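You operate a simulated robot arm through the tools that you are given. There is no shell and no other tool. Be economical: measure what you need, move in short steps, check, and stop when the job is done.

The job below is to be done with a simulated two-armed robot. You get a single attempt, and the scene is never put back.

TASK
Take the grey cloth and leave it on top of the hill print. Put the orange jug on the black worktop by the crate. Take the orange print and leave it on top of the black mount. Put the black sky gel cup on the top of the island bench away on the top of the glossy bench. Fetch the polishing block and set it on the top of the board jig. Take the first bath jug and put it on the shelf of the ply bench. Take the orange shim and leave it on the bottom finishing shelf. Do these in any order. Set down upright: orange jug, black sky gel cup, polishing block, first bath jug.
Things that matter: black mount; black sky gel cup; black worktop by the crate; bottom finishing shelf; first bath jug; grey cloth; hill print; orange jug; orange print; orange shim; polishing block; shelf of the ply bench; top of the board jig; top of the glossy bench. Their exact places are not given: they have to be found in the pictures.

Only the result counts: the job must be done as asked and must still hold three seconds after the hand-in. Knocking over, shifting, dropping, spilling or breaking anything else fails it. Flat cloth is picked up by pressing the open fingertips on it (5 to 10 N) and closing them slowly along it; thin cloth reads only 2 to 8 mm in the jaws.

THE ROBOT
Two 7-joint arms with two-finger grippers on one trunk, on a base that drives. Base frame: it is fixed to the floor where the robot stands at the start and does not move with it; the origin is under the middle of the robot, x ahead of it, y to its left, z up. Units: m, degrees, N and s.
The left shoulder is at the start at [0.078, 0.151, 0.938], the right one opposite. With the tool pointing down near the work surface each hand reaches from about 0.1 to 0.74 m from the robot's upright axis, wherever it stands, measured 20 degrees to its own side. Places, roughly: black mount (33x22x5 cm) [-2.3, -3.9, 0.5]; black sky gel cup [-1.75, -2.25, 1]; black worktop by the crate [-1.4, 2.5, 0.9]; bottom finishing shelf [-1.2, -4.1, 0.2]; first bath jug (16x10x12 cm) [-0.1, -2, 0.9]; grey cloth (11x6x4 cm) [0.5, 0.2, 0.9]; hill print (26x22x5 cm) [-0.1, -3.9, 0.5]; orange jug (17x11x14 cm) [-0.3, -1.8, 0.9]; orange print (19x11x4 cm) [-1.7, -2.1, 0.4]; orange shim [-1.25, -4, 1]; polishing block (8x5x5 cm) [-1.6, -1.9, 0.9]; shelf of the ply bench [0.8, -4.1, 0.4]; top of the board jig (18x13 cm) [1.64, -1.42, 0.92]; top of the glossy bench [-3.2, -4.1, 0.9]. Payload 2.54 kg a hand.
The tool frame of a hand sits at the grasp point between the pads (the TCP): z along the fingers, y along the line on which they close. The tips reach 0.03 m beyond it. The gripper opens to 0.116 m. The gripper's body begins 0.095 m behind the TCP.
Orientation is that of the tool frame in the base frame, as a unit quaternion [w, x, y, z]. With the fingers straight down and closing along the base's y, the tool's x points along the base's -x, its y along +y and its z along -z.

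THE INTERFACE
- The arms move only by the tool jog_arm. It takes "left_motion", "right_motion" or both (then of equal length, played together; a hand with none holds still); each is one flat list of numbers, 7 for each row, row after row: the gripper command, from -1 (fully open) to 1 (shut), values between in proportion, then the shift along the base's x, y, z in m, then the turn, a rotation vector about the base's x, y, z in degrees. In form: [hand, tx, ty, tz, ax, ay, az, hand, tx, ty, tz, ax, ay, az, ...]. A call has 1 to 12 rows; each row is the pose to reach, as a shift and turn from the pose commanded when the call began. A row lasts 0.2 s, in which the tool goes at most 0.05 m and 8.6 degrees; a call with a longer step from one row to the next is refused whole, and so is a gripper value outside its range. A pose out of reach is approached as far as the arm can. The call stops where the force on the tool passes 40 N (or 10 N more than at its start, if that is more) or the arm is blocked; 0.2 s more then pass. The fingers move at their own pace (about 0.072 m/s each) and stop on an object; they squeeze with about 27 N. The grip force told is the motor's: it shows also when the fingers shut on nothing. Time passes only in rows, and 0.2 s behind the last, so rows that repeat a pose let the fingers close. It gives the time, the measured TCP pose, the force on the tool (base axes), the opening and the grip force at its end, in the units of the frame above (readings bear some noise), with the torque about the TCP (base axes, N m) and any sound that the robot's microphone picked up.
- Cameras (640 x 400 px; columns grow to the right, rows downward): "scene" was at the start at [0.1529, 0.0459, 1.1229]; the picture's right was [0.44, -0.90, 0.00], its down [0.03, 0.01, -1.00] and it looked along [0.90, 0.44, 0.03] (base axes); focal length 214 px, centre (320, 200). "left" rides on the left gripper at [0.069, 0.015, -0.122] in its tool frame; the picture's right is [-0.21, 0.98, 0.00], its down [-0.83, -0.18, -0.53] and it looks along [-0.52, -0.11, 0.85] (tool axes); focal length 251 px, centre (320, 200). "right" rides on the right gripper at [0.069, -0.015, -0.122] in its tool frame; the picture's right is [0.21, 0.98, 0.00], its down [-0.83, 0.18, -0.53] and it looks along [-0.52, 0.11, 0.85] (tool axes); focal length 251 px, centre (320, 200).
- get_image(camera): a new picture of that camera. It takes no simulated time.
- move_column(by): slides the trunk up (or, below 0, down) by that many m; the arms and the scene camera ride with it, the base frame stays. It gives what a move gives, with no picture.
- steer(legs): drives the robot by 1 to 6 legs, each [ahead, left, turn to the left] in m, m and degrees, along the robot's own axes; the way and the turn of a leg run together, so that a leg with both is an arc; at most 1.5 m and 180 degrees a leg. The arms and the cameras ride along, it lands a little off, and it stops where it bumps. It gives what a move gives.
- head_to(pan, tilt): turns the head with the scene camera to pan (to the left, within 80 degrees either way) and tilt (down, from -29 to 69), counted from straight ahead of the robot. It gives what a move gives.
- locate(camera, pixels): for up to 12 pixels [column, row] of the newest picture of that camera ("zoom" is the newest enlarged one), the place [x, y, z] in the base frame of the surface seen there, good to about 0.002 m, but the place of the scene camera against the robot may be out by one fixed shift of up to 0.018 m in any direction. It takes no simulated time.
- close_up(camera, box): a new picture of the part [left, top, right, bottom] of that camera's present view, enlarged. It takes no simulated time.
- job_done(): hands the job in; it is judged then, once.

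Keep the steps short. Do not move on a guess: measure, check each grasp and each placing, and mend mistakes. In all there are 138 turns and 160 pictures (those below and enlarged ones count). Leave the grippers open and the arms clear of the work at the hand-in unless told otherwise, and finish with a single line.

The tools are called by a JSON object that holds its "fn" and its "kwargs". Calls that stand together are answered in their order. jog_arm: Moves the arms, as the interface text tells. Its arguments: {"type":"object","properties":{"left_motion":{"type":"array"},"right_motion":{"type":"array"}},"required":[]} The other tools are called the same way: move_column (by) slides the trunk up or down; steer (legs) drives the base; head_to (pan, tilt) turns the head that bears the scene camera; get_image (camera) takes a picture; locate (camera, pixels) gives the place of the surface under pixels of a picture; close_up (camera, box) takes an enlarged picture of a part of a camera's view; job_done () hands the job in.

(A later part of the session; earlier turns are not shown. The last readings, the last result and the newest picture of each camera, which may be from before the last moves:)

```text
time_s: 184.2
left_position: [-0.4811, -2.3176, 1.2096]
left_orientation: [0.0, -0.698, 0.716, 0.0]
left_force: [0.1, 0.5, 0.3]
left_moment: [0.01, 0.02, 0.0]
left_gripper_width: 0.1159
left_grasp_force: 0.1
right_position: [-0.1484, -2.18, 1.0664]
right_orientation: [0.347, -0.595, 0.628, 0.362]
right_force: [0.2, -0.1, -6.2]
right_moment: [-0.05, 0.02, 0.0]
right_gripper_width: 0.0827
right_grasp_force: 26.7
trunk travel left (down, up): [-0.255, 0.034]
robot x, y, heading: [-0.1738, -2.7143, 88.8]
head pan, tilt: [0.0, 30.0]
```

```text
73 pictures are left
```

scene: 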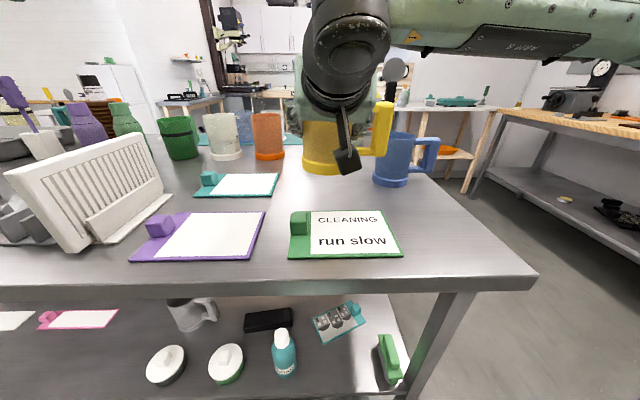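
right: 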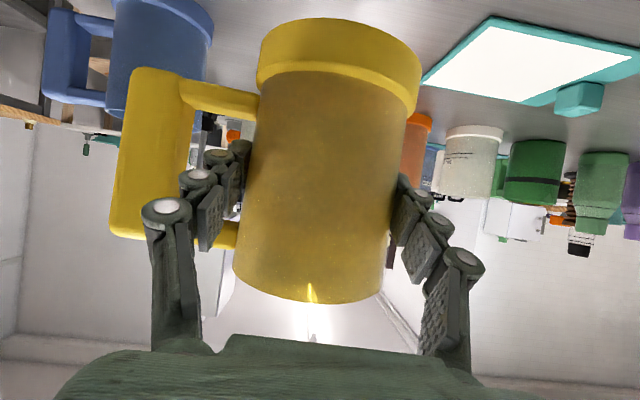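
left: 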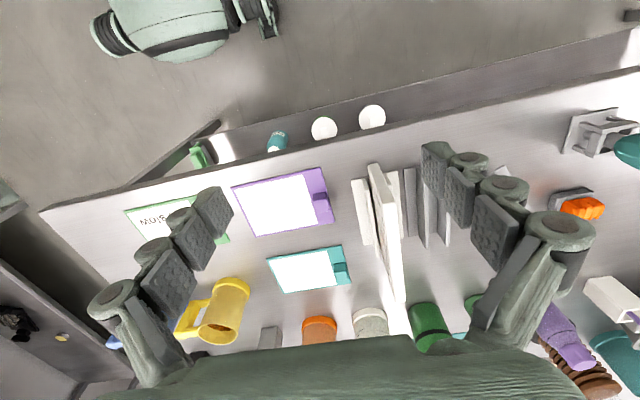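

The jug is held upright (6 N load) and steady. I'll back off, turn right around, and go to the ply bench.

{"fn": "steer", "kwargs": {"legs": [[-0.26, 0, 0], [0, 0, -90], [0, 0, -88]]}}

{"fn": "steer", "kwargs": {"legs": [[0, 0.85, 0]]}}

{"fn": "head_to", "kwargs": {"pan": 10, "tilt": 35}}

{"fn": "get_image", "kwargs": {"camera": "scene"}}

```text
time_s: 193.8
left_position: [0.1464, -3.3517, 1.2102]
left_orientation: [0.0, 0.696, 0.718, 0.0]
left_force: [0.4, -1.5, 0.7]
left_moment: [0.03, -0.02, -0.01]
left_gripper_width: 0.116
left_grasp_force: 0.1
right_position: [-0.1779, -3.5086, 1.0674]
right_orientation: [0.371, 0.611, 0.613, -0.337]
right_force: [-0.2, -0.5, -5.3]
right_moment: [0.06, -0.02, 0.0]
right_gripper_width: 0.0827
right_grasp_force: 27.2
trunk travel left (down, up): [-0.255, 0.034]
robot x, y, heading: [-0.1807, -2.9739, -87.8]
head pan, tilt: [0.0, 30.0]
```

```text
time_s: 202.4
left_position: [1.007, -3.3133, 1.2098]
left_orientation: [0.001, 0.691, 0.723, 0.0]
left_force: [0.6, 1.1, -0.1]
left_moment: [-0.02, -0.03, 0.07]
left_gripper_width: 0.1161
left_grasp_force: 0.0
right_position: [0.6837, -3.4748, 1.0668]
right_orientation: [0.374, 0.606, 0.618, -0.334]
right_force: [-0.2, 0.1, -5.4]
right_moment: [0.06, -0.03, 0.0]
right_gripper_width: 0.0826
right_grasp_force: 27.6
trunk travel left (down, up): [-0.255, 0.034]
robot x, y, heading: [0.6749, -2.9373, -87.3]
head pan, tilt: [0.0, 30.0]
```

```text
time_s: 203.1
left_position: [1.0057, -3.313, 1.208]
left_orientation: [0.0, 0.69, 0.724, 0.001]
left_force: [-0.5, -0.1, 0.1]
left_moment: [-0.03, 0.02, -0.01]
left_gripper_width: 0.1159
left_grasp_force: 0.0
right_position: [0.6837, -3.4758, 1.0664]
right_orientation: [0.373, 0.607, 0.617, -0.334]
right_force: [-0.5, 0.9, -6.6]
right_moment: [0.06, -0.02, 0.01]
right_gripper_width: 0.0826
right_grasp_force: 26.7
trunk travel left (down, up): [-0.255, 0.034]
robot x, y, heading: [0.6738, -2.9395, -87.3]
head pan, tilt: [10.0, 35.0]
```

```text
72 pictures are left
```

scene: 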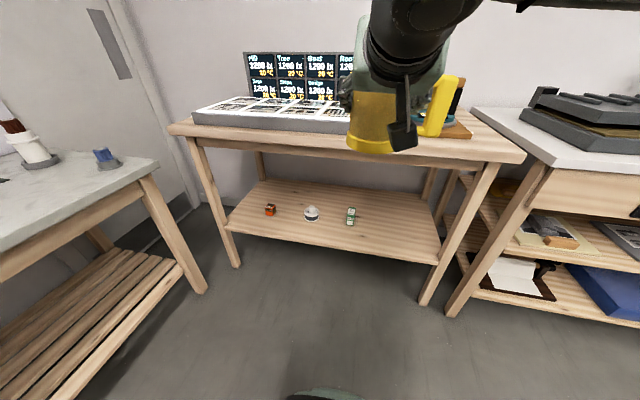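

I'll place it near x≈0.53, clear of the small green box at 0.716. Shifting right, lowering the trunk, then extending and lowering the arm in front of the shelf.

{"fn": "steer", "kwargs": {"legs": [[0, -0.15, -2]]}}

{"fn": "move_column", "kwargs": {"by": -0.255}}

{"fn": "jog_arm", "kwargs": {"right_motion": [1, 0, -0.03, -0.03, 0, 0, 0, 1, 0, -0.06, -0.06, 0, 0, 0, 1, 0, -0.09, -0.09, 0, 0, 0, 1, 0, -0.12, -0.12, 0, 0, 0, 1, 0, -0.15, -0.15, 0, 0, 0, 1, 0, -0.16, -0.19, 0, 0, 0, 1, 0, -0.16, -0.23, 0, 0, 0, 1, 0, -0.16, -0.27, 0, 0, 0, 1, 0, -0.16, -0.31, 0, 0, 0, 1, 0, -0.16, -0.35, 0, 0, 0]}}

{"fn": "head_to", "kwargs": {"pan": 0, "tilt": 30}}

{"fn": "get_image", "kwargs": {"camera": "scene"}}

```text
time_s: 205.2
left_position: [0.846, -3.3299, 1.2084]
left_orientation: [0.0, 0.703, 0.711, -0.001]
left_force: [0.0, 0.3, 0.2]
left_moment: [0.0, 0.0, -0.01]
left_gripper_width: 0.1159
left_grasp_force: 0.1
right_position: [0.5193, -3.479, 1.0671]
right_orientation: [0.368, 0.617, 0.608, -0.339]
right_force: [-0.7, 0.2, -5.7]
right_moment: [0.06, 0.02, 0.02]
right_gripper_width: 0.0826
right_grasp_force: 26.9
trunk travel left (down, up): [-0.255, 0.034]
robot x, y, heading: [0.527, -2.9427, -89.3]
head pan, tilt: [10.0, 35.0]
```

```text
time_s: 207.8
left_position: [0.846, -3.3286, 0.9554]
left_orientation: [0.001, 0.703, 0.711, 0.0]
left_force: [0.7, -0.2, 0.5]
left_moment: [0.0, 0.01, 0.0]
left_gripper_width: 0.1162
left_grasp_force: 0.0
right_position: [0.5181, -3.4792, 0.8127]
right_orientation: [0.367, 0.617, 0.607, -0.341]
right_force: [0.0, 0.2, -5.2]
right_moment: [0.04, -0.03, 0.0]
right_gripper_width: 0.0826
right_grasp_force: 27.2
trunk travel left (down, up): [0.0, 0.289]
robot x, y, heading: [0.5212, -2.9447, -89.2]
head pan, tilt: [10.0, 35.0]
```

```text
time_s: 210.0
left_position: [0.8461, -3.329, 0.9538]
left_orientation: [0.0, 0.703, 0.712, 0.0]
left_force: [-0.6, 0.1, -0.2]
left_moment: [-0.02, 0.0, -0.03]
left_gripper_width: 0.116
left_grasp_force: 0.0
right_position: [0.5185, -3.639, 0.4605]
right_orientation: [0.369, 0.616, 0.607, -0.341]
right_force: [-0.1, -0.2, -4.4]
right_moment: [0.09, 0.01, -0.02]
right_gripper_width: 0.0825
right_grasp_force: 26.9
trunk travel left (down, up): [0.0, 0.289]
robot x, y, heading: [0.526, -2.9458, -89.4]
head pan, tilt: [10.0, 35.0]
```

```text
time_s: 210.7
left_position: [0.8464, -3.3288, 0.9543]
left_orientation: [0.0, 0.703, 0.712, 0.0]
left_force: [1.2, -0.3, -0.2]
left_moment: [0.0, 0.0, -0.01]
left_gripper_width: 0.116
left_grasp_force: 0.1
right_position: [0.5184, -3.6395, 0.4593]
right_orientation: [0.368, 0.617, 0.607, -0.34]
right_force: [-0.2, 0.6, -5.5]
right_moment: [0.04, -0.01, -0.01]
right_gripper_width: 0.0826
right_grasp_force: 26.5
trunk travel left (down, up): [0.0, 0.289]
robot x, y, heading: [0.5276, -2.9439, -89.6]
head pan, tilt: [0.0, 30.0]
```

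```text
71 pictures are left
```

scene: 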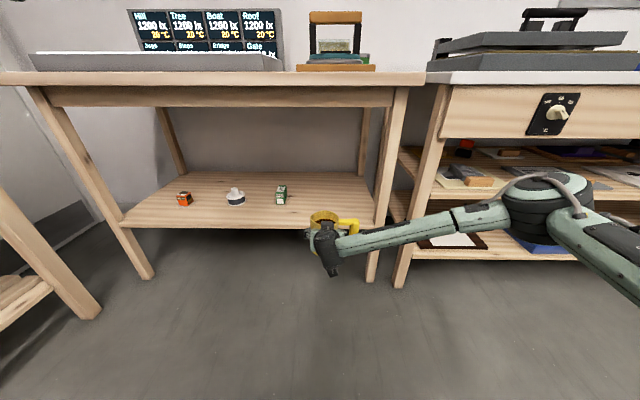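

Checking that the forearm will clear the bench leg when I drive in.

{"fn": "locate", "kwargs": {"camera": "scene", "pixels": [[400, 230], [470, 208], [515, 180], [540, 178], [560, 195], [328, 255], [385, 150], [380, 220], [320, 217], [350, 230], [250, 228], [300, 180]]}}

```text
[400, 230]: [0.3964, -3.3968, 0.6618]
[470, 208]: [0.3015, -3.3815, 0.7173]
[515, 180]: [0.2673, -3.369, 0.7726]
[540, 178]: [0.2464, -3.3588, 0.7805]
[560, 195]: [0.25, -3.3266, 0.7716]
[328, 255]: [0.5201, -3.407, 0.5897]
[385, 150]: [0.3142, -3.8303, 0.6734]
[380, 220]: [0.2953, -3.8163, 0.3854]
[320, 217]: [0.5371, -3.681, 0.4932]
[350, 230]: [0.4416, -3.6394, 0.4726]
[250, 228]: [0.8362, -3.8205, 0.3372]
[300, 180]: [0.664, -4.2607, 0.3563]
```

Clear. Driving in 0.28 m.

{"fn": "steer", "kwargs": {"legs": [[0.28, 0, 0]]}}

{"fn": "get_image", "kwargs": {"camera": "right"}}

{"fn": "head_to", "kwargs": {"pan": 0, "tilt": 45}}

{"fn": "get_image", "kwargs": {"camera": "scene"}}

```text
time_s: 212.7
left_position: [0.8482, -3.6142, 0.9539]
left_orientation: [0.0, 0.704, 0.71, 0.0]
left_force: [0.4, 0.3, -0.5]
left_moment: [0.03, 0.02, -0.01]
left_gripper_width: 0.1162
left_grasp_force: 0.2
right_position: [0.5184, -3.9257, 0.461]
right_orientation: [0.367, 0.619, 0.605, -0.341]
right_force: [-0.6, -0.1, -5.7]
right_moment: [0.08, -0.01, 0.01]
right_gripper_width: 0.0829
right_grasp_force: 27.1
trunk travel left (down, up): [0.0, 0.289]
robot x, y, heading: [0.5271, -3.2317, -89.4]
head pan, tilt: [0.0, 30.0]
```

```text
70 pictures are left
```

right: 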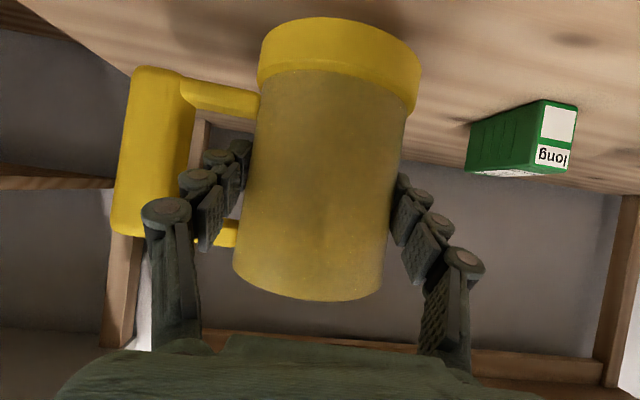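

```text
time_s: 213.4
left_position: [0.8483, -3.6163, 0.9534]
left_orientation: [0.0, 0.704, 0.71, 0.0]
left_force: [-0.9, 0.6, -0.2]
left_moment: [0.01, 0.0, 0.03]
left_gripper_width: 0.1161
left_grasp_force: 0.1
right_position: [0.5191, -3.9246, 0.4597]
right_orientation: [0.367, 0.618, 0.606, -0.341]
right_force: [0.8, 0.7, -4.9]
right_moment: [0.06, 0.0, -0.03]
right_gripper_width: 0.0828
right_grasp_force: 27.1
trunk travel left (down, up): [0.0, 0.289]
robot x, y, heading: [0.5272, -3.2319, -89.4]
head pan, tilt: [0.0, 45.0]
```

```text
69 pictures are left
```

scene: 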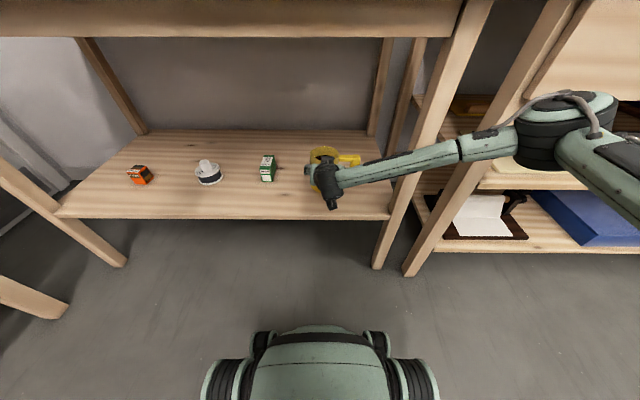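

Now lower 35 mm, then creep to contact.

{"fn": "jog_arm", "kwargs": {"right_motion": [1, 0, 0, -0.02, 0, 0, 0, 1, 0, 0, -0.032, 0, 0, 0, 1, 0, 0, -0.036, 0, 0, 0]}}

{"fn": "jog_arm", "kwargs": {"right_motion": [1, 0, 0, -0.003, 0, 0, 0, 1, 0, 0, -0.006, 0, 0, 0]}}

```text
time_s: 214.2
left_position: [0.8478, -3.6149, 0.9541]
left_orientation: [0.001, 0.704, 0.71, 0.0]
left_force: [-0.7, -0.2, 0.0]
left_moment: [0.01, 0.0, -0.01]
left_gripper_width: 0.1158
left_grasp_force: 0.0
right_position: [0.52, -3.9251, 0.4244]
right_orientation: [0.368, 0.617, 0.606, -0.341]
right_force: [-0.2, -0.9, -5.4]
right_moment: [0.05, -0.01, 0.0]
right_gripper_width: 0.0825
right_grasp_force: 26.8
trunk travel left (down, up): [0.0, 0.289]
robot x, y, heading: [0.5249, -3.2317, -89.1]
head pan, tilt: [0.0, 45.0]
```

```text
time_s: 214.8
left_position: [0.8478, -3.6142, 0.9559]
left_orientation: [0.001, 0.704, 0.71, -0.001]
left_force: [-0.1, -0.4, -0.7]
left_moment: [-0.02, 0.01, -0.01]
left_gripper_width: 0.116
left_grasp_force: 0.1
right_position: [0.5197, -3.9252, 0.4212]
right_orientation: [0.37, 0.616, 0.605, -0.343]
right_force: [0.0, 1.3, 8.4]
right_moment: [0.13, 0.59, -0.07]
right_gripper_width: 0.0827
right_grasp_force: 26.4
trunk travel left (down, up): [0.0, 0.289]
robot x, y, heading: [0.5285, -3.2336, -89.7]
head pan, tilt: [0.0, 45.0]
```

Contact (8 N up). I'll ease 2 mm, open only to 0.10 so the finger stays inside the loop, and draw back along the tool axis.

{"fn": "jog_arm", "kwargs": {"right_motion": [1, 0, 0, 0.003, 0, 0, 0, 0, 0, 0, 0.003, 0, 0, 0, -0.72, 0, 0, 0.003, 0, 0, 0, -0.72, 0, 0, 0.003, 0, 0, 0, -0.72, 0, 0, 0.003, 0, 0, 0]}}

{"fn": "get_image", "kwargs": {"camera": "right"}}

```text
time_s: 216.0
left_position: [0.8485, -3.615, 0.9547]
left_orientation: [0.0, 0.704, 0.71, -0.001]
left_force: [-0.4, -0.2, 0.3]
left_moment: [0.03, 0.01, -0.01]
left_gripper_width: 0.1159
left_grasp_force: 0.0
right_position: [0.5188, -3.9244, 0.4223]
right_orientation: [0.367, 0.618, 0.606, -0.341]
right_force: [0.5, -0.5, 0.4]
right_moment: [-0.01, -0.01, 0.0]
right_gripper_width: 0.0997
right_grasp_force: 0.0
trunk travel left (down, up): [0.0, 0.289]
robot x, y, heading: [0.5273, -3.2315, -89.6]
head pan, tilt: [0.0, 45.0]
```

```text
68 pictures are left
```

right: 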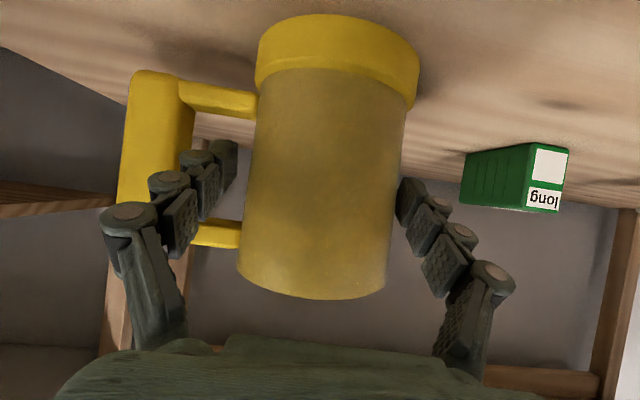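

The jug stands free. Drawing back along the tool axis.

{"fn": "jog_arm", "kwargs": {"right_motion": [-0.72, 0, 0.02, 0.0115, 0, 0, 0, -0.72, 0.001, 0.04, 0.023, 0, 0, 0, -0.72, 0.001, 0.06, 0.035, 0, 0, 0, -0.72, 0.002, 0.08, 0.046, 0, 0, 0, -0.72, 0.002, 0.11, 0.063, 0, 0, 0, -0.72, 0.003, 0.14, 0.08, 0, 0, 0]}}

{"fn": "steer", "kwargs": {"legs": [[-0.35, 0, 0]]}}

{"fn": "get_image", "kwargs": {"camera": "scene"}}

```text
time_s: 217.4
left_position: [0.8486, -3.6152, 0.9546]
left_orientation: [-0.001, 0.704, 0.71, 0.0]
left_force: [-0.5, -0.5, 0.6]
left_moment: [0.03, -0.02, -0.01]
left_gripper_width: 0.1159
left_grasp_force: 0.0
right_position: [0.5229, -3.7845, 0.5047]
right_orientation: [0.368, 0.617, 0.606, -0.341]
right_force: [0.0, 0.1, -0.3]
right_moment: [0.01, 0.0, 0.02]
right_gripper_width: 0.0998
right_grasp_force: 0.0
trunk travel left (down, up): [0.0, 0.289]
robot x, y, heading: [0.5266, -3.2276, -89.3]
head pan, tilt: [0.0, 45.0]
```

```text
time_s: 219.7
left_position: [0.8458, -3.258, 0.9553]
left_orientation: [0.0, 0.703, 0.711, 0.0]
left_force: [0.2, 0.4, -0.5]
left_moment: [0.02, 0.01, 0.0]
left_gripper_width: 0.1159
left_grasp_force: 0.0
right_position: [0.5208, -3.4288, 0.504]
right_orientation: [0.368, 0.617, 0.606, -0.341]
right_force: [-0.1, -0.3, 0.2]
right_moment: [-0.01, 0.01, 0.02]
right_gripper_width: 0.0996
right_grasp_force: 0.1
trunk travel left (down, up): [0.0, 0.289]
robot x, y, heading: [0.5228, -2.8734, -89.4]
head pan, tilt: [0.0, 45.0]
```

```text
67 pictures are left
```

scene: 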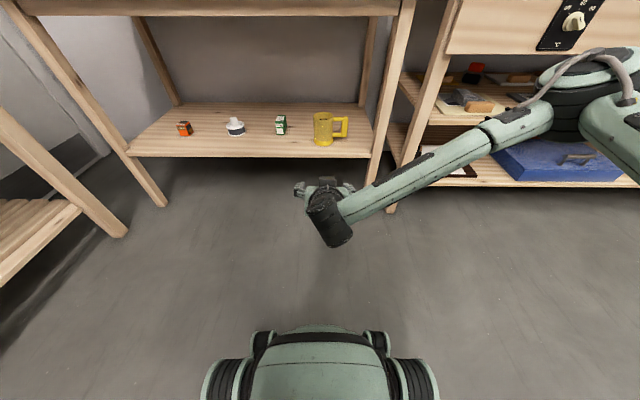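

The yellow jug stands on the ply shelf. Folding the right arm, then heading for the gel cup and the orange print on the island's far-left side.

{"fn": "jog_arm", "kwargs": {"right_motion": [-1, 0, 0.012, 0.04, 6, 0, 0, -1, 0, 0.024, 0.08, 12, 0, 0, -1, 0, 0.036, 0.12, 18, 0, 0, -1, 0, 0.048, 0.16, 24, 0, 0, -1, 0, 0.06, 0.2, 30, 0, 0, -1, 0, 0.072, 0.24, 36, 0, 0, -1, 0, 0.084, 0.28, 42, 0, 0, -1, 0, 0.096, 0.32, 48, 0, 0, -1, 0, 0.108, 0.36, 54, 0, 0, -1, 0, 0.12, 0.4, 60, 0, 0]}}

{"fn": "move_column", "kwargs": {"by": 0.25}}

{"fn": "steer", "kwargs": {"legs": [[-0.05, 0, 180], [0, 1.2, 0], [0, 1.05, 0]]}}

{"fn": "head_to", "kwargs": {"pan": 0, "tilt": 35}}

{"fn": "get_image", "kwargs": {"camera": "scene"}}

```text
time_s: 221.9
left_position: [0.8457, -3.2581, 0.9546]
left_orientation: [0.0, 0.703, 0.711, 0.001]
left_force: [-0.2, -0.1, -0.4]
left_moment: [0.05, 0.01, -0.01]
left_gripper_width: 0.1162
left_grasp_force: 0.0
right_position: [0.5218, -3.3089, 0.9077]
right_orientation: [0.01, 0.718, 0.696, 0.009]
right_force: [0.3, -1.3, 0.0]
right_moment: [0.03, -0.03, 0.0]
right_gripper_width: 0.1162
right_grasp_force: 0.0
trunk travel left (down, up): [0.0, 0.289]
robot x, y, heading: [0.5273, -2.8709, -89.2]
head pan, tilt: [0.0, 45.0]
```

```text
time_s: 224.5
left_position: [0.8458, -3.2589, 1.2044]
left_orientation: [0.0, 0.704, 0.711, 0.0]
left_force: [0.1, 0.8, -0.1]
left_moment: [0.01, -0.01, 0.0]
left_gripper_width: 0.116
left_grasp_force: 0.0
right_position: [0.5202, -3.3089, 1.1546]
right_orientation: [0.009, 0.718, 0.696, 0.008]
right_force: [-0.1, 0.6, -0.2]
right_moment: [0.01, 0.01, -0.02]
right_gripper_width: 0.1159
right_grasp_force: 0.0
trunk travel left (down, up): [-0.25, 0.039]
robot x, y, heading: [0.5257, -2.8744, -89.8]
head pan, tilt: [0.0, 45.0]
```

```text
time_s: 253.7
left_position: [-2.0606, -2.4528, 1.2034]
left_orientation: [-0.001, -0.705, 0.71, 0.0]
left_force: [-0.6, -0.1, -0.9]
left_moment: [0.01, 0.01, 0.03]
left_gripper_width: 0.116
left_grasp_force: 0.0
right_position: [-1.7359, -2.4096, 1.1552]
right_orientation: [-0.009, -0.689, 0.724, 0.01]
right_force: [-0.3, 0.6, -0.8]
right_moment: [-0.04, 0.01, -0.02]
right_gripper_width: 0.1161
right_grasp_force: 0.0
trunk travel left (down, up): [-0.25, 0.039]
robot x, y, heading: [-1.7446, -2.8436, 89.8]
head pan, tilt: [0.0, 45.0]
```

```text
time_s: 254.4
left_position: [-2.0606, -2.4553, 1.2046]
left_orientation: [0.0, -0.704, 0.71, 0.0]
left_force: [0.2, 0.2, 0.1]
left_moment: [-0.02, -0.04, 0.01]
left_gripper_width: 0.1161
left_grasp_force: 0.0
right_position: [-1.7359, -2.4091, 1.1551]
right_orientation: [-0.008, -0.69, 0.724, 0.01]
right_force: [-0.1, -0.2, 0.6]
right_moment: [0.02, 0.01, -0.02]
right_gripper_width: 0.1157
right_grasp_force: 0.0
trunk travel left (down, up): [-0.25, 0.039]
robot x, y, heading: [-1.7472, -2.8481, 89.8]
head pan, tilt: [0.0, 35.0]
```

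```text
66 pictures are left
```

scene: 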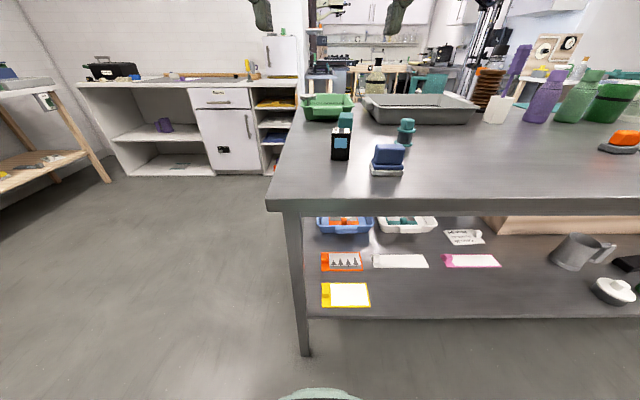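

{"fn": "close_up", "kwargs": {"camera": "scene", "box": [280, 80, 480, 190]}}

{"fn": "close_up", "kwargs": {"camera": "scene", "box": [300, 210, 500, 320]}}

{"fn": "locate", "kwargs": {"camera": "scene", "pixels": [[342, 140], [346, 120], [388, 155], [406, 130], [340, 262], [323, 262], [361, 262], [328, 254], [340, 272], [345, 295], [400, 262], [310, 208]]}}

```text
3.20 times, centred on (380, 135) of scene
```

zoom: 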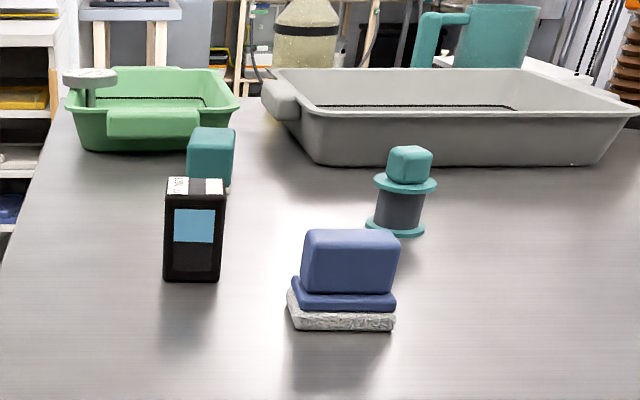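

```text
3.20 times, centred on (400, 265) of scene
```

zoom: 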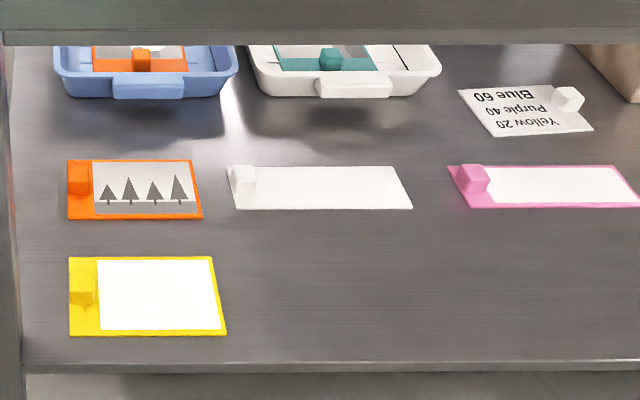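

```text
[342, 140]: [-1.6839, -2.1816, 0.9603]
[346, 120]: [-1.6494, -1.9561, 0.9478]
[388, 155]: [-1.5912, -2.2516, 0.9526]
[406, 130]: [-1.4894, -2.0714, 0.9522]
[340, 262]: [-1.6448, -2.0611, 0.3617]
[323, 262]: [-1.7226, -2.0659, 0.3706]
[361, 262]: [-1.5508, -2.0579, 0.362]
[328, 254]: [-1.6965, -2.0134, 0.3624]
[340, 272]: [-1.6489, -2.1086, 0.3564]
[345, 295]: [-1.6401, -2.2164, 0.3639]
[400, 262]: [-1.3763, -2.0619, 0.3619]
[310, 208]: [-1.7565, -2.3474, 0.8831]
```

The gel cup is the black box with the sky-blue patch at (-1.684,-2.18). The orange print is on the lower shelf, x -1.73..-1.55, y -2.02..-2.11, with an orange clip block at its left end. I'll take the print first with the right hand, coming in slightly yawed left to keep off the table leg. Measuring the leg and the clip.

{"fn": "locate", "kwargs": {"camera": "zoom", "pixels": [[78, 178], [92, 165], [68, 180], [90, 190], [80, 165], [15, 250], [20, 360], [120, 365], [190, 165], [195, 215], [75, 215], [130, 30]]}}

{"fn": "steer", "kwargs": {"legs": [[-0.08, -0.2, 0]]}}

{"fn": "move_column", "kwargs": {"by": -0.25}}

{"fn": "jog_arm", "kwargs": {"right_motion": [-0.4, 0, 0, -0.03, 5.4, 0.95, 1.65, -0.4, 0, 0, -0.06, 10.8, 1.9, 3.3, -0.4, 0, 0.01, -0.1, 16.2, 2.9, 5, -0.4, 0, 0.02, -0.14, 21.6, 3.8, 6.6, -0.4, 0, 0.03, -0.18, 27, 4.8, 8.3, -0.4, 0, 0.04, -0.22, 32.5, 5.7, 9.9, -0.4, 0, 0.05, -0.26, 37.9, 6.7, 11.6, -0.4, 0, 0.06, -0.3, 43.3, 7.6, 13.2, -0.4, 0, 0.07, -0.34, 48.7, 8.6, 14.9, -0.4, 0, 0.08, -0.37, 54, 9.5, 16.5, -0.4, 0, 0.09, -0.4, 59.5, 10.5, 18.2]}}

{"fn": "get_image", "kwargs": {"camera": "scene"}}

{"fn": "get_image", "kwargs": {"camera": "right"}}

```text
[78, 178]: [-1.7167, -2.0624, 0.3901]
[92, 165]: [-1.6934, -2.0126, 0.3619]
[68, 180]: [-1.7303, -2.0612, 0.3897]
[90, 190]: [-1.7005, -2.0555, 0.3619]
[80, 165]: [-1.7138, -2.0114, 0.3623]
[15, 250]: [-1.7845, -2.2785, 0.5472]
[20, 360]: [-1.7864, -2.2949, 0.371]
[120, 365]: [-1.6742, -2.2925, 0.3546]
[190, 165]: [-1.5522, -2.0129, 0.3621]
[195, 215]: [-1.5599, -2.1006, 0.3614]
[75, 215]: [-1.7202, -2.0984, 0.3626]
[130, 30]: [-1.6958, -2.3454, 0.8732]
```

```text
time_s: 256.9
left_position: [-1.8673, -2.5365, 1.2034]
left_orientation: [0.0, -0.705, 0.709, 0.001]
left_force: [0.8, -0.9, 0.5]
left_moment: [-0.04, -0.01, 0.03]
left_gripper_width: 0.116
left_grasp_force: 0.0
right_position: [-1.542, -2.491, 1.1551]
right_orientation: [-0.009, -0.691, 0.723, 0.01]
right_force: [-1.0, -0.4, -0.7]
right_moment: [-0.01, -0.02, -0.02]
right_gripper_width: 0.116
right_grasp_force: 0.1
trunk travel left (down, up): [-0.25, 0.039]
robot x, y, heading: [-1.5504, -2.9236, 90.0]
head pan, tilt: [0.0, 35.0]
```

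```text
time_s: 259.5
left_position: [-1.8671, -2.5369, 0.9542]
left_orientation: [0.0, -0.705, 0.709, 0.0]
left_force: [0.2, 0.1, 0.0]
left_moment: [0.0, 0.0, 0.0]
left_gripper_width: 0.1159
left_grasp_force: 0.1
right_position: [-1.5411, -2.4911, 0.9062]
right_orientation: [-0.008, -0.691, 0.723, 0.011]
right_force: [-0.5, -0.4, 0.1]
right_moment: [-0.01, -0.01, -0.04]
right_gripper_width: 0.1161
right_grasp_force: 0.1
trunk travel left (down, up): [0.0, 0.289]
robot x, y, heading: [-1.5499, -2.9236, 89.8]
head pan, tilt: [0.0, 35.0]
```

```text
time_s: 261.9
left_position: [-1.8666, -2.5368, 0.9542]
left_orientation: [0.0, -0.706, 0.708, 0.0]
left_force: [-0.7, 0.3, 0.6]
left_moment: [0.05, 0.0, 0.01]
left_gripper_width: 0.1161
left_grasp_force: 0.0
right_position: [-1.5423, -2.4131, 0.5349]
right_orientation: [-0.246, 0.709, -0.533, -0.39]
right_force: [0.5, -0.4, 1.3]
right_moment: [-0.04, 0.01, 0.02]
right_gripper_width: 0.0811
right_grasp_force: 0.0
right hand out of reach, approached as far as the arm can: row 11
trunk travel left (down, up): [0.0, 0.289]
robot x, y, heading: [-1.5511, -2.9242, 90.0]
head pan, tilt: [0.0, 35.0]
```

```text
63 pictures are left
```

scene: 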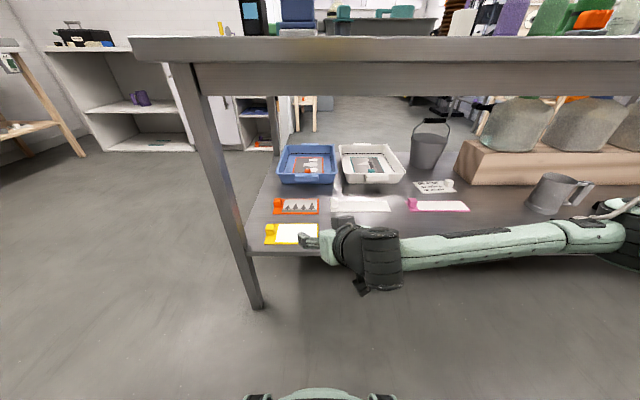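

```text
62 pictures are left
```

right: 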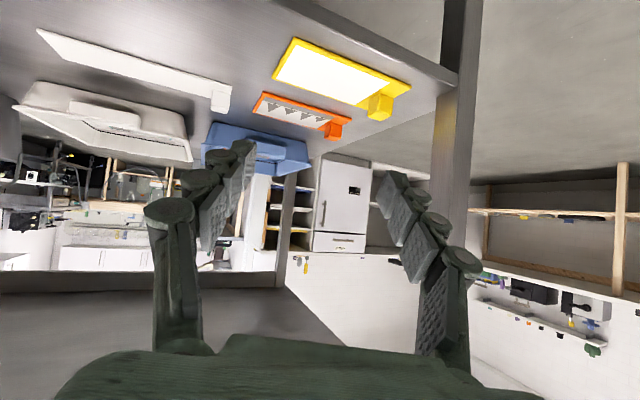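

The clip block is visible at (335,128). Zooming to measure.

{"fn": "close_up", "kwargs": {"camera": "right", "box": [240, 30, 440, 155]}}

{"fn": "locate", "kwargs": {"camera": "zoom", "pixels": [[270, 312], [305, 300], [285, 340], [325, 335], [300, 318], [345, 290], [60, 205], [240, 300], [320, 340], [450, 260], [410, 210], [440, 290]]}}

```text
3.20 times, centred on (340, 92) of right
```

zoom: 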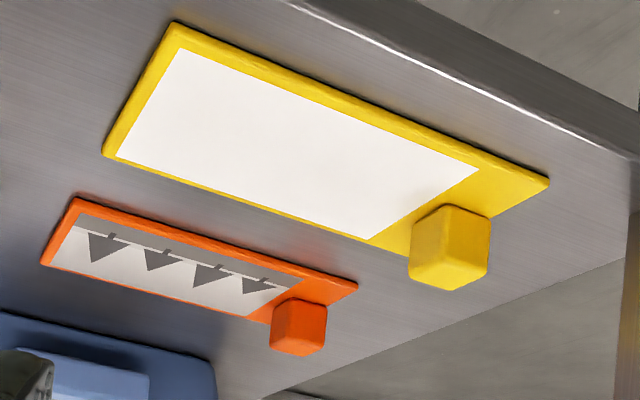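

```text
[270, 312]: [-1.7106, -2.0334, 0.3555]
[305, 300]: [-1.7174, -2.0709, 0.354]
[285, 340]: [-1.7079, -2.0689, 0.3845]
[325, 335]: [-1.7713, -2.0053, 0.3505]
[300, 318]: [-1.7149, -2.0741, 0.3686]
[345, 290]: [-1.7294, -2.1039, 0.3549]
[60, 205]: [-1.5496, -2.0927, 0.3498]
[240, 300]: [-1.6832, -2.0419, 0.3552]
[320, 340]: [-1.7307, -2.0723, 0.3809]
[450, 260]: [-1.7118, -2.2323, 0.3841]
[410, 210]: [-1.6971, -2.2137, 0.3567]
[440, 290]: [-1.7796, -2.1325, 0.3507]
```

Clip block: x -1.733..-1.706, front y -2.073, z .355-.386, centre (-1.719,-2.058). Shelf at .350. Checking the elbow height before driving in.

{"fn": "locate", "kwargs": {"camera": "scene", "pixels": [[500, 235], [560, 225], [600, 225], [620, 245], [632, 205], [380, 240], [225, 150], [243, 240], [210, 90], [300, 180], [300, 185]]}}

```text
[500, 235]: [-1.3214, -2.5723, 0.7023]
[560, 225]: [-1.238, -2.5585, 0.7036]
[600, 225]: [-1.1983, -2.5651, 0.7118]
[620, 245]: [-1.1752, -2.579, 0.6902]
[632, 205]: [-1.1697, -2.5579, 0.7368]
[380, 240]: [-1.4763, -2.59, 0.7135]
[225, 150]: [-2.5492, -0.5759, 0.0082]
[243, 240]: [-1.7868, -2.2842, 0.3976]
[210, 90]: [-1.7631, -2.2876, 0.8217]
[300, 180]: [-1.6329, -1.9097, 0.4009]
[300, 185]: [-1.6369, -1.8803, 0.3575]
```

Clear. I'll drive in 0.18 m, then move the hand to the pre-grasp point on the approach line.

{"fn": "steer", "kwargs": {"legs": [[0.18, 0, 0]]}}

{"fn": "jog_arm", "kwargs": {"right_motion": [-0.3, -0.04, 0.015, 0.0, -1, 0, -3, -0.3, -0.08, 0.03, -0.01, -2, 0, -6, -0.3, -0.12, 0.045, -0.03, -3, 0, -8.8, -0.3, -0.153, 0.06, -0.05, -3, 0, -8.8, -0.3, -0.153, 0.063, -0.072, -3, 0, -8.8, -0.3, -0.153, 0.063, -0.072, -3, 0, -8.8]}}

{"fn": "get_image", "kwargs": {"camera": "right"}}

```text
time_s: 263.4
left_position: [-1.8638, -2.3568, 0.9541]
left_orientation: [0.0, -0.704, 0.71, 0.0]
left_force: [-0.5, -0.7, 0.3]
left_moment: [0.01, -0.04, 0.0]
left_gripper_width: 0.1159
left_grasp_force: 0.1
right_position: [-1.5387, -2.2343, 0.5373]
right_orientation: [-0.247, 0.708, -0.535, -0.39]
right_force: [-0.2, -0.5, -0.2]
right_moment: [0.0, 0.03, 0.01]
right_gripper_width: 0.0812
right_grasp_force: 0.1
trunk travel left (down, up): [0.0, 0.289]
robot x, y, heading: [-1.554, -2.7502, 89.5]
head pan, tilt: [0.0, 35.0]
```

```text
time_s: 264.8
left_position: [-1.8638, -2.3569, 0.9547]
left_orientation: [0.0, -0.705, 0.709, 0.0]
left_force: [-0.3, 0.0, 0.3]
left_moment: [-0.02, 0.0, -0.02]
left_gripper_width: 0.1161
left_grasp_force: 0.1
right_position: [-1.6926, -2.1719, 0.4646]
right_orientation: [-0.258, 0.67, -0.599, -0.355]
right_force: [-0.8, 0.1, 0.6]
right_moment: [-0.01, -0.02, 0.02]
right_gripper_width: 0.0754
right_grasp_force: 0.1
trunk travel left (down, up): [0.0, 0.289]
robot x, y, heading: [-1.5543, -2.7486, 89.7]
head pan, tilt: [0.0, 35.0]
```

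```text
60 pictures are left
```

right: 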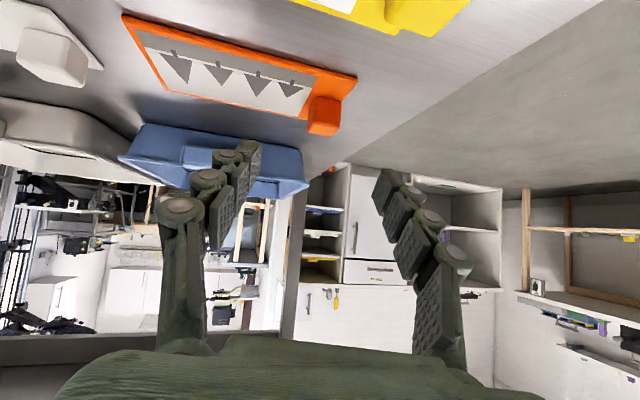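

The block is centred between the fingers. Sliding in along the axis, keeping the tips a few mm above the board.

{"fn": "jog_arm", "kwargs": {"right_motion": [-0.3, -0.006, 0.026, -0.019, 0, 0, 0, -0.3, -0.012, 0.052, -0.038, 0, 0, 0, -0.3, -0.018, 0.078, -0.057, 0, 0, 0, -0.3, -0.024, 0.102, -0.075, 0, 0, 0, -0.3, -0.024, 0.102, -0.075, 0, 0, 0]}}

{"fn": "get_image", "kwargs": {"camera": "right"}}

```text
time_s: 266.0
left_position: [-1.8633, -2.3568, 0.9552]
left_orientation: [0.001, -0.705, 0.71, 0.0]
left_force: [0.5, 0.5, -0.2]
left_moment: [0.01, -0.01, 0.02]
left_gripper_width: 0.1161
left_grasp_force: 0.0
right_position: [-1.7157, -2.0687, 0.39]
right_orientation: [-0.256, 0.671, -0.598, -0.355]
right_force: [-0.3, -1.0, 0.3]
right_moment: [0.0, -0.03, -0.01]
right_gripper_width: 0.0754
right_grasp_force: 0.0
trunk travel left (down, up): [0.0, 0.289]
robot x, y, heading: [-1.5502, -2.7462, 89.7]
head pan, tilt: [0.0, 35.0]
```

```text
59 pictures are left
```

right: 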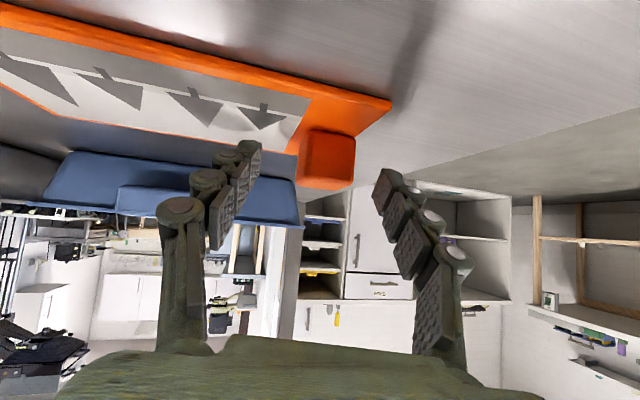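

{"fn": "locate", "kwargs": {"camera": "right", "pixels": [[326, 160], [300, 135], [326, 186], [353, 150], [250, 155], [385, 180], [300, 100]]}}

```text
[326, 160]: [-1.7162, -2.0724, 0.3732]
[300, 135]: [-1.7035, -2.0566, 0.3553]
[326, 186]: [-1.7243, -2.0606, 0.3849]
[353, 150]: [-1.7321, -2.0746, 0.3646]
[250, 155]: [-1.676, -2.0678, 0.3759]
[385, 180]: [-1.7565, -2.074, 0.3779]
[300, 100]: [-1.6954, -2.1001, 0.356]
```

The fingertips flank the block. A nudge of 6 mm forward and 3 mm down, then close.

{"fn": "jog_arm", "kwargs": {"right_motion": [-0.3, -0.001, 0.006, -0.003, 0, 0, 0, 0.1, -0.001, 0.006, -0.003, 0, 0, 0, 0.5, -0.001, 0.006, -0.003, 0, 0, 0, 1, -0.001, 0.006, -0.003, 0, 0, 0, 1, -0.001, 0.006, -0.003, 0, 0, 0, 1, -0.001, 0.006, -0.003, 0, 0, 0]}}

{"fn": "jog_arm", "kwargs": {"right_motion": [1, 0, 0, 0.01, 0, 0, 0, 1, 0, 0, 0.025, 0, 0, 0, 1, 0, 0, 0.045, 0, 0, 0, 1, 0, 0, 0.07, 0, 0, 0]}}

{"fn": "get_image", "kwargs": {"camera": "right"}}

```text
time_s: 267.4
left_position: [-1.8638, -2.3574, 0.953]
left_orientation: [0.0, -0.704, 0.71, 0.0]
left_force: [-0.3, 0.3, -0.2]
left_moment: [-0.02, -0.04, -0.02]
left_gripper_width: 0.116
left_grasp_force: 0.1
right_position: [-1.7161, -2.0622, 0.3874]
right_orientation: [-0.257, 0.671, -0.598, -0.354]
right_force: [-0.4, -0.9, 2.8]
right_moment: [-0.03, -0.58, -0.18]
right_gripper_width: 0.0303
right_grasp_force: 27.1
trunk travel left (down, up): [0.0, 0.289]
robot x, y, heading: [-1.5497, -2.7478, 89.6]
head pan, tilt: [0.0, 35.0]
```

```text
time_s: 268.4
left_position: [-1.8636, -2.3574, 0.9539]
left_orientation: [0.0, -0.704, 0.71, -0.001]
left_force: [0.3, 0.5, 0.2]
left_moment: [-0.01, 0.01, -0.04]
left_gripper_width: 0.116
left_grasp_force: 0.0
right_position: [-1.7172, -2.0636, 0.457]
right_orientation: [-0.257, 0.671, -0.598, -0.354]
right_force: [-0.1, 0.1, -1.5]
right_moment: [-0.02, 0.04, 0.01]
right_gripper_width: 0.029
right_grasp_force: 26.6
trunk travel left (down, up): [0.0, 0.289]
robot x, y, heading: [-1.5541, -2.7464, 89.4]
head pan, tilt: [0.0, 35.0]
```

```text
58 pictures are left
```

right: 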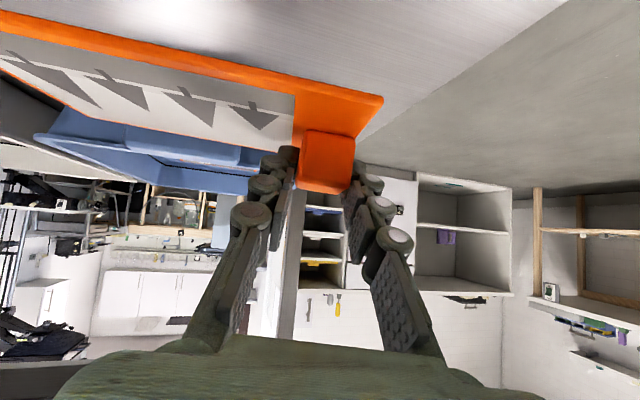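

Held and lifted. Raising a bit, moving right off the leg, and backing out with the base.

{"fn": "jog_arm", "kwargs": {"right_motion": [1, 0.02, 0, 0.03, 0, 0, 0, 1, 0.05, -0.01, 0.06, 0, 0, 0, 1, 0.08, -0.03, 0.07, 0, 0, 0, 1, 0.11, -0.06, 0.07, 0, 0, 0, 1, 0.12, -0.1, 0.07, 0, 0, 0]}}

{"fn": "steer", "kwargs": {"legs": [[-0.28, 0, 0]]}}

{"fn": "get_image", "kwargs": {"camera": "scene"}}

```text
time_s: 269.6
left_position: [-1.8677, -2.3627, 0.9586]
left_orientation: [0.007, -0.704, 0.71, 0.001]
left_force: [0.3, -0.6, 0.7]
left_moment: [0.01, 0.01, 0.03]
left_gripper_width: 0.1159
left_grasp_force: 0.0
right_position: [-1.5988, -2.1612, 0.5381]
right_orientation: [-0.265, 0.67, -0.594, -0.359]
right_force: [0.5, 0.6, -0.3]
right_moment: [-0.03, 0.05, -0.01]
right_gripper_width: 0.029
right_grasp_force: 27.0
trunk travel left (down, up): [0.0, 0.289]
robot x, y, heading: [-1.5495, -2.7462, 89.7]
head pan, tilt: [0.0, 35.0]
```

```text
time_s: 271.6
left_position: [-1.8668, -2.6331, 0.9545]
left_orientation: [0.0, -0.706, 0.708, 0.0]
left_force: [1.1, 0.4, 0.1]
left_moment: [0.02, -0.01, 0.03]
left_gripper_width: 0.1161
left_grasp_force: 0.1
right_position: [-1.6001, -2.4345, 0.5246]
right_orientation: [-0.257, 0.672, -0.597, -0.355]
right_force: [-0.3, -0.4, -1.4]
right_moment: [-0.02, 0.04, -0.03]
right_gripper_width: 0.029
right_grasp_force: 27.6
trunk travel left (down, up): [0.0, 0.289]
robot x, y, heading: [-1.5487, -3.0209, 89.7]
head pan, tilt: [0.0, 35.0]
```

```text
57 pictures are left
```

scene: 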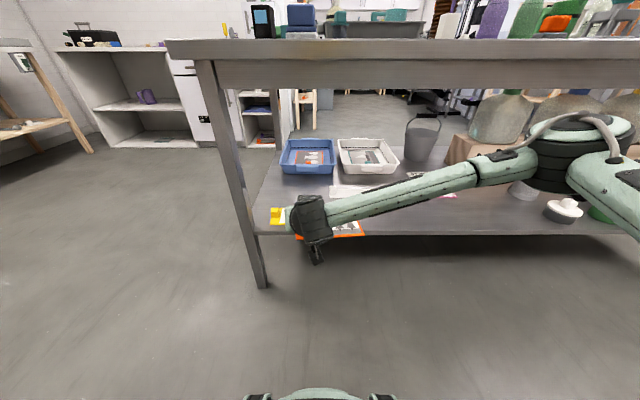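

Held by the clip. I'll back off a little more, raise hand and trunk so the print passes above everything, turn around, and slide to x≈-2.3 to look at the black mount.

{"fn": "steer", "kwargs": {"legs": [[-0.1, 0, 0]]}}

{"fn": "move_column", "kwargs": {"by": 0.25}}

{"fn": "jog_arm", "kwargs": {"right_motion": [1, 0, 0, 0.04, 0, 0, 0, 1, 0, 0, 0.08, 0, 0, 0, 1, 0, 0, 0.12, 0, 0, 0, 1, 0, 0, 0.16, 0, 0, 0, 1, 0, 0, 0.2, 0, 0, 0, 1, 0, 0, 0.24, 0, 0, 0, 1, 0, 0, 0.28, 0, 0, 0]}}

{"fn": "steer", "kwargs": {"legs": [[0, 0, -90], [0, 0, -90], [0, -0.72, 0]]}}

{"fn": "head_to", "kwargs": {"pan": 0, "tilt": 35}}

{"fn": "get_image", "kwargs": {"camera": "scene"}}

```text
time_s: 272.7
left_position: [-1.8675, -2.7338, 0.9543]
left_orientation: [-0.001, -0.706, 0.708, -0.001]
left_force: [0.2, -0.8, 0.5]
left_moment: [-0.02, 0.0, 0.01]
left_gripper_width: 0.1158
left_grasp_force: 0.0
right_position: [-1.6004, -2.5353, 0.5261]
right_orientation: [-0.257, 0.671, -0.598, -0.354]
right_force: [0.0, 0.9, -0.2]
right_moment: [0.0, 0.03, 0.0]
right_gripper_width: 0.0291
right_grasp_force: 27.0
trunk travel left (down, up): [0.0, 0.289]
robot x, y, heading: [-1.55, -3.1198, 89.5]
head pan, tilt: [0.0, 35.0]
```

```text
time_s: 275.3
left_position: [-1.8669, -2.734, 1.2034]
left_orientation: [0.0, -0.706, 0.708, 0.0]
left_force: [0.3, 0.5, -1.4]
left_moment: [0.03, -0.03, 0.01]
left_gripper_width: 0.116
left_grasp_force: 0.0
right_position: [-1.6011, -2.5368, 0.775]
right_orientation: [-0.257, 0.672, -0.597, -0.354]
right_force: [0.1, 0.1, -0.7]
right_moment: [0.01, 0.02, 0.02]
right_gripper_width: 0.029
right_grasp_force: 27.1
trunk travel left (down, up): [-0.25, 0.039]
robot x, y, heading: [-1.5501, -3.1192, 89.7]
head pan, tilt: [0.0, 35.0]
```

```text
time_s: 276.9
left_position: [-1.8669, -2.7332, 1.2048]
left_orientation: [0.0, -0.706, 0.708, 0.001]
left_force: [0.1, 0.4, 0.0]
left_moment: [0.04, 0.03, 0.03]
left_gripper_width: 0.1162
left_grasp_force: 0.0
right_position: [-1.6003, -2.5366, 1.0542]
right_orientation: [-0.256, 0.672, -0.597, -0.355]
right_force: [-0.1, 0.2, -1.0]
right_moment: [0.0, 0.03, 0.0]
right_gripper_width: 0.0293
right_grasp_force: 27.1
trunk travel left (down, up): [-0.25, 0.039]
robot x, y, heading: [-1.5545, -3.1249, 89.6]
head pan, tilt: [0.0, 35.0]
```

```text
time_s: 291.9
left_position: [-1.9304, -3.5211, 1.2041]
left_orientation: [0.0, 0.692, 0.722, 0.0]
left_force: [-0.9, 0.1, -0.9]
left_moment: [0.03, 0.01, -0.02]
left_gripper_width: 0.1161
left_grasp_force: 0.1
right_position: [-2.1877, -3.7305, 1.0535]
right_orientation: [0.361, 0.581, 0.686, -0.248]
right_force: [-0.6, 0.8, 0.1]
right_moment: [0.02, -0.05, 0.03]
right_gripper_width: 0.0289
right_grasp_force: 27.3
trunk travel left (down, up): [-0.25, 0.039]
robot x, y, heading: [-2.2611, -3.1483, -87.7]
head pan, tilt: [0.0, 35.0]
```

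```text
time_s: 292.5
left_position: [-1.93, -3.5217, 1.2052]
left_orientation: [-0.001, 0.692, 0.722, 0.0]
left_force: [-0.7, 0.4, 0.0]
left_moment: [0.01, 0.01, 0.06]
left_gripper_width: 0.1162
left_grasp_force: 0.0
right_position: [-2.1868, -3.7314, 1.0529]
right_orientation: [0.361, 0.581, 0.686, -0.248]
right_force: [-0.4, -0.6, -1.1]
right_moment: [0.0, -0.03, 0.0]
right_gripper_width: 0.0293
right_grasp_force: 27.0
trunk travel left (down, up): [-0.25, 0.039]
robot x, y, heading: [-2.2619, -3.1437, -87.6]
head pan, tilt: [0.0, 35.0]
```

```text
56 pictures are left
```

scene: 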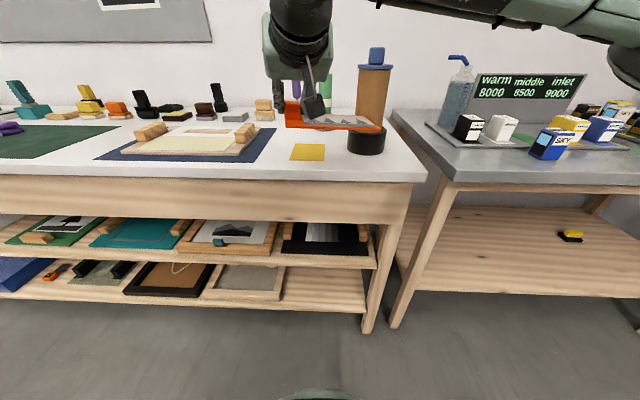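

I see the black mount at (325,240) and the glossy bench on the right. Measuring the mount.

{"fn": "close_up", "kwargs": {"camera": "scene", "box": [250, 200, 400, 280]}}

{"fn": "locate", "kwargs": {"camera": "scene", "pixels": [[282, 250], [370, 254], [320, 245], [290, 228], [362, 234], [325, 233], [350, 246], [296, 232], [355, 235], [330, 262]]}}

{"fn": "locate", "kwargs": {"camera": "zoom", "pixels": [[190, 110], [180, 130], [250, 150], [330, 150], [430, 120], [470, 130], [490, 150], [150, 210], [500, 225]]}}

```text
4.27 times, centred on (325, 240) of scene
```

zoom: 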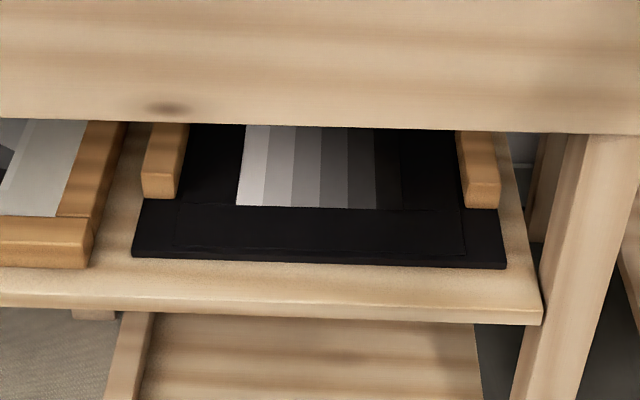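

```text
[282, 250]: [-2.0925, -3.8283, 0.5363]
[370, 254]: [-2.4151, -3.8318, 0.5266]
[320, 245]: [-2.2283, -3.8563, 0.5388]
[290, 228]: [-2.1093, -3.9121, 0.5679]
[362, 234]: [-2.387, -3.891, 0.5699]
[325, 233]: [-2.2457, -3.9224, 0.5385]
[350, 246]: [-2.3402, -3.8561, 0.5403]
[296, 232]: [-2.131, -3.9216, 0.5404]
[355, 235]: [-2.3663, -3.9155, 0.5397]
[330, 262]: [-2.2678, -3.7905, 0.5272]
```

```text
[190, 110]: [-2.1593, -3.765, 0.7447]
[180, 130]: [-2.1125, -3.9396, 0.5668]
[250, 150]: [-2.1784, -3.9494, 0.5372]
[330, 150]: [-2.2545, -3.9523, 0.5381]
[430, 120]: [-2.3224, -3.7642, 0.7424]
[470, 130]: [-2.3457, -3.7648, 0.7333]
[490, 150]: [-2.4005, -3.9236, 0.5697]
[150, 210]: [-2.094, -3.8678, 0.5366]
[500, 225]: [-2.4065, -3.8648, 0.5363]
```

The mount has x -2.09..-2.42, a surface at .538, handle bars at both ends (inner span -2.125..-2.375, tops .57), and y -3.82..-4.04. Now I'll check how the print sits in the hand.

{"fn": "get_image", "kwargs": {"camera": "right"}}

{"fn": "locate", "kwargs": {"camera": "right", "pixels": [[20, 40], [100, 60], [200, 75], [300, 88], [370, 100], [350, 125], [325, 150], [325, 185], [200, 100], [100, 90]]}}

```text
54 pictures are left
```

right: 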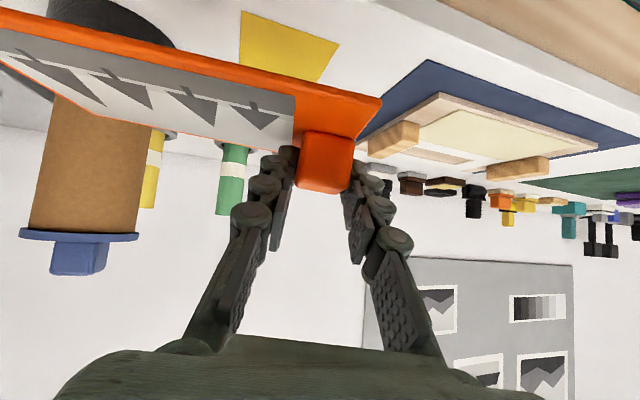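

```text
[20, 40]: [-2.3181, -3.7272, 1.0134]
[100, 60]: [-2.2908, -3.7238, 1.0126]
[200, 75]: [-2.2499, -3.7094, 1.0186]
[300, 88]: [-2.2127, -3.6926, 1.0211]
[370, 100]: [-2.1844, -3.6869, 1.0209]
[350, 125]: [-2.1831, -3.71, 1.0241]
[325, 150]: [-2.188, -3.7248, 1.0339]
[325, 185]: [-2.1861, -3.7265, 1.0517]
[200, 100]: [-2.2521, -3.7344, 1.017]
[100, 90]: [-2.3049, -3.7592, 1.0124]
```

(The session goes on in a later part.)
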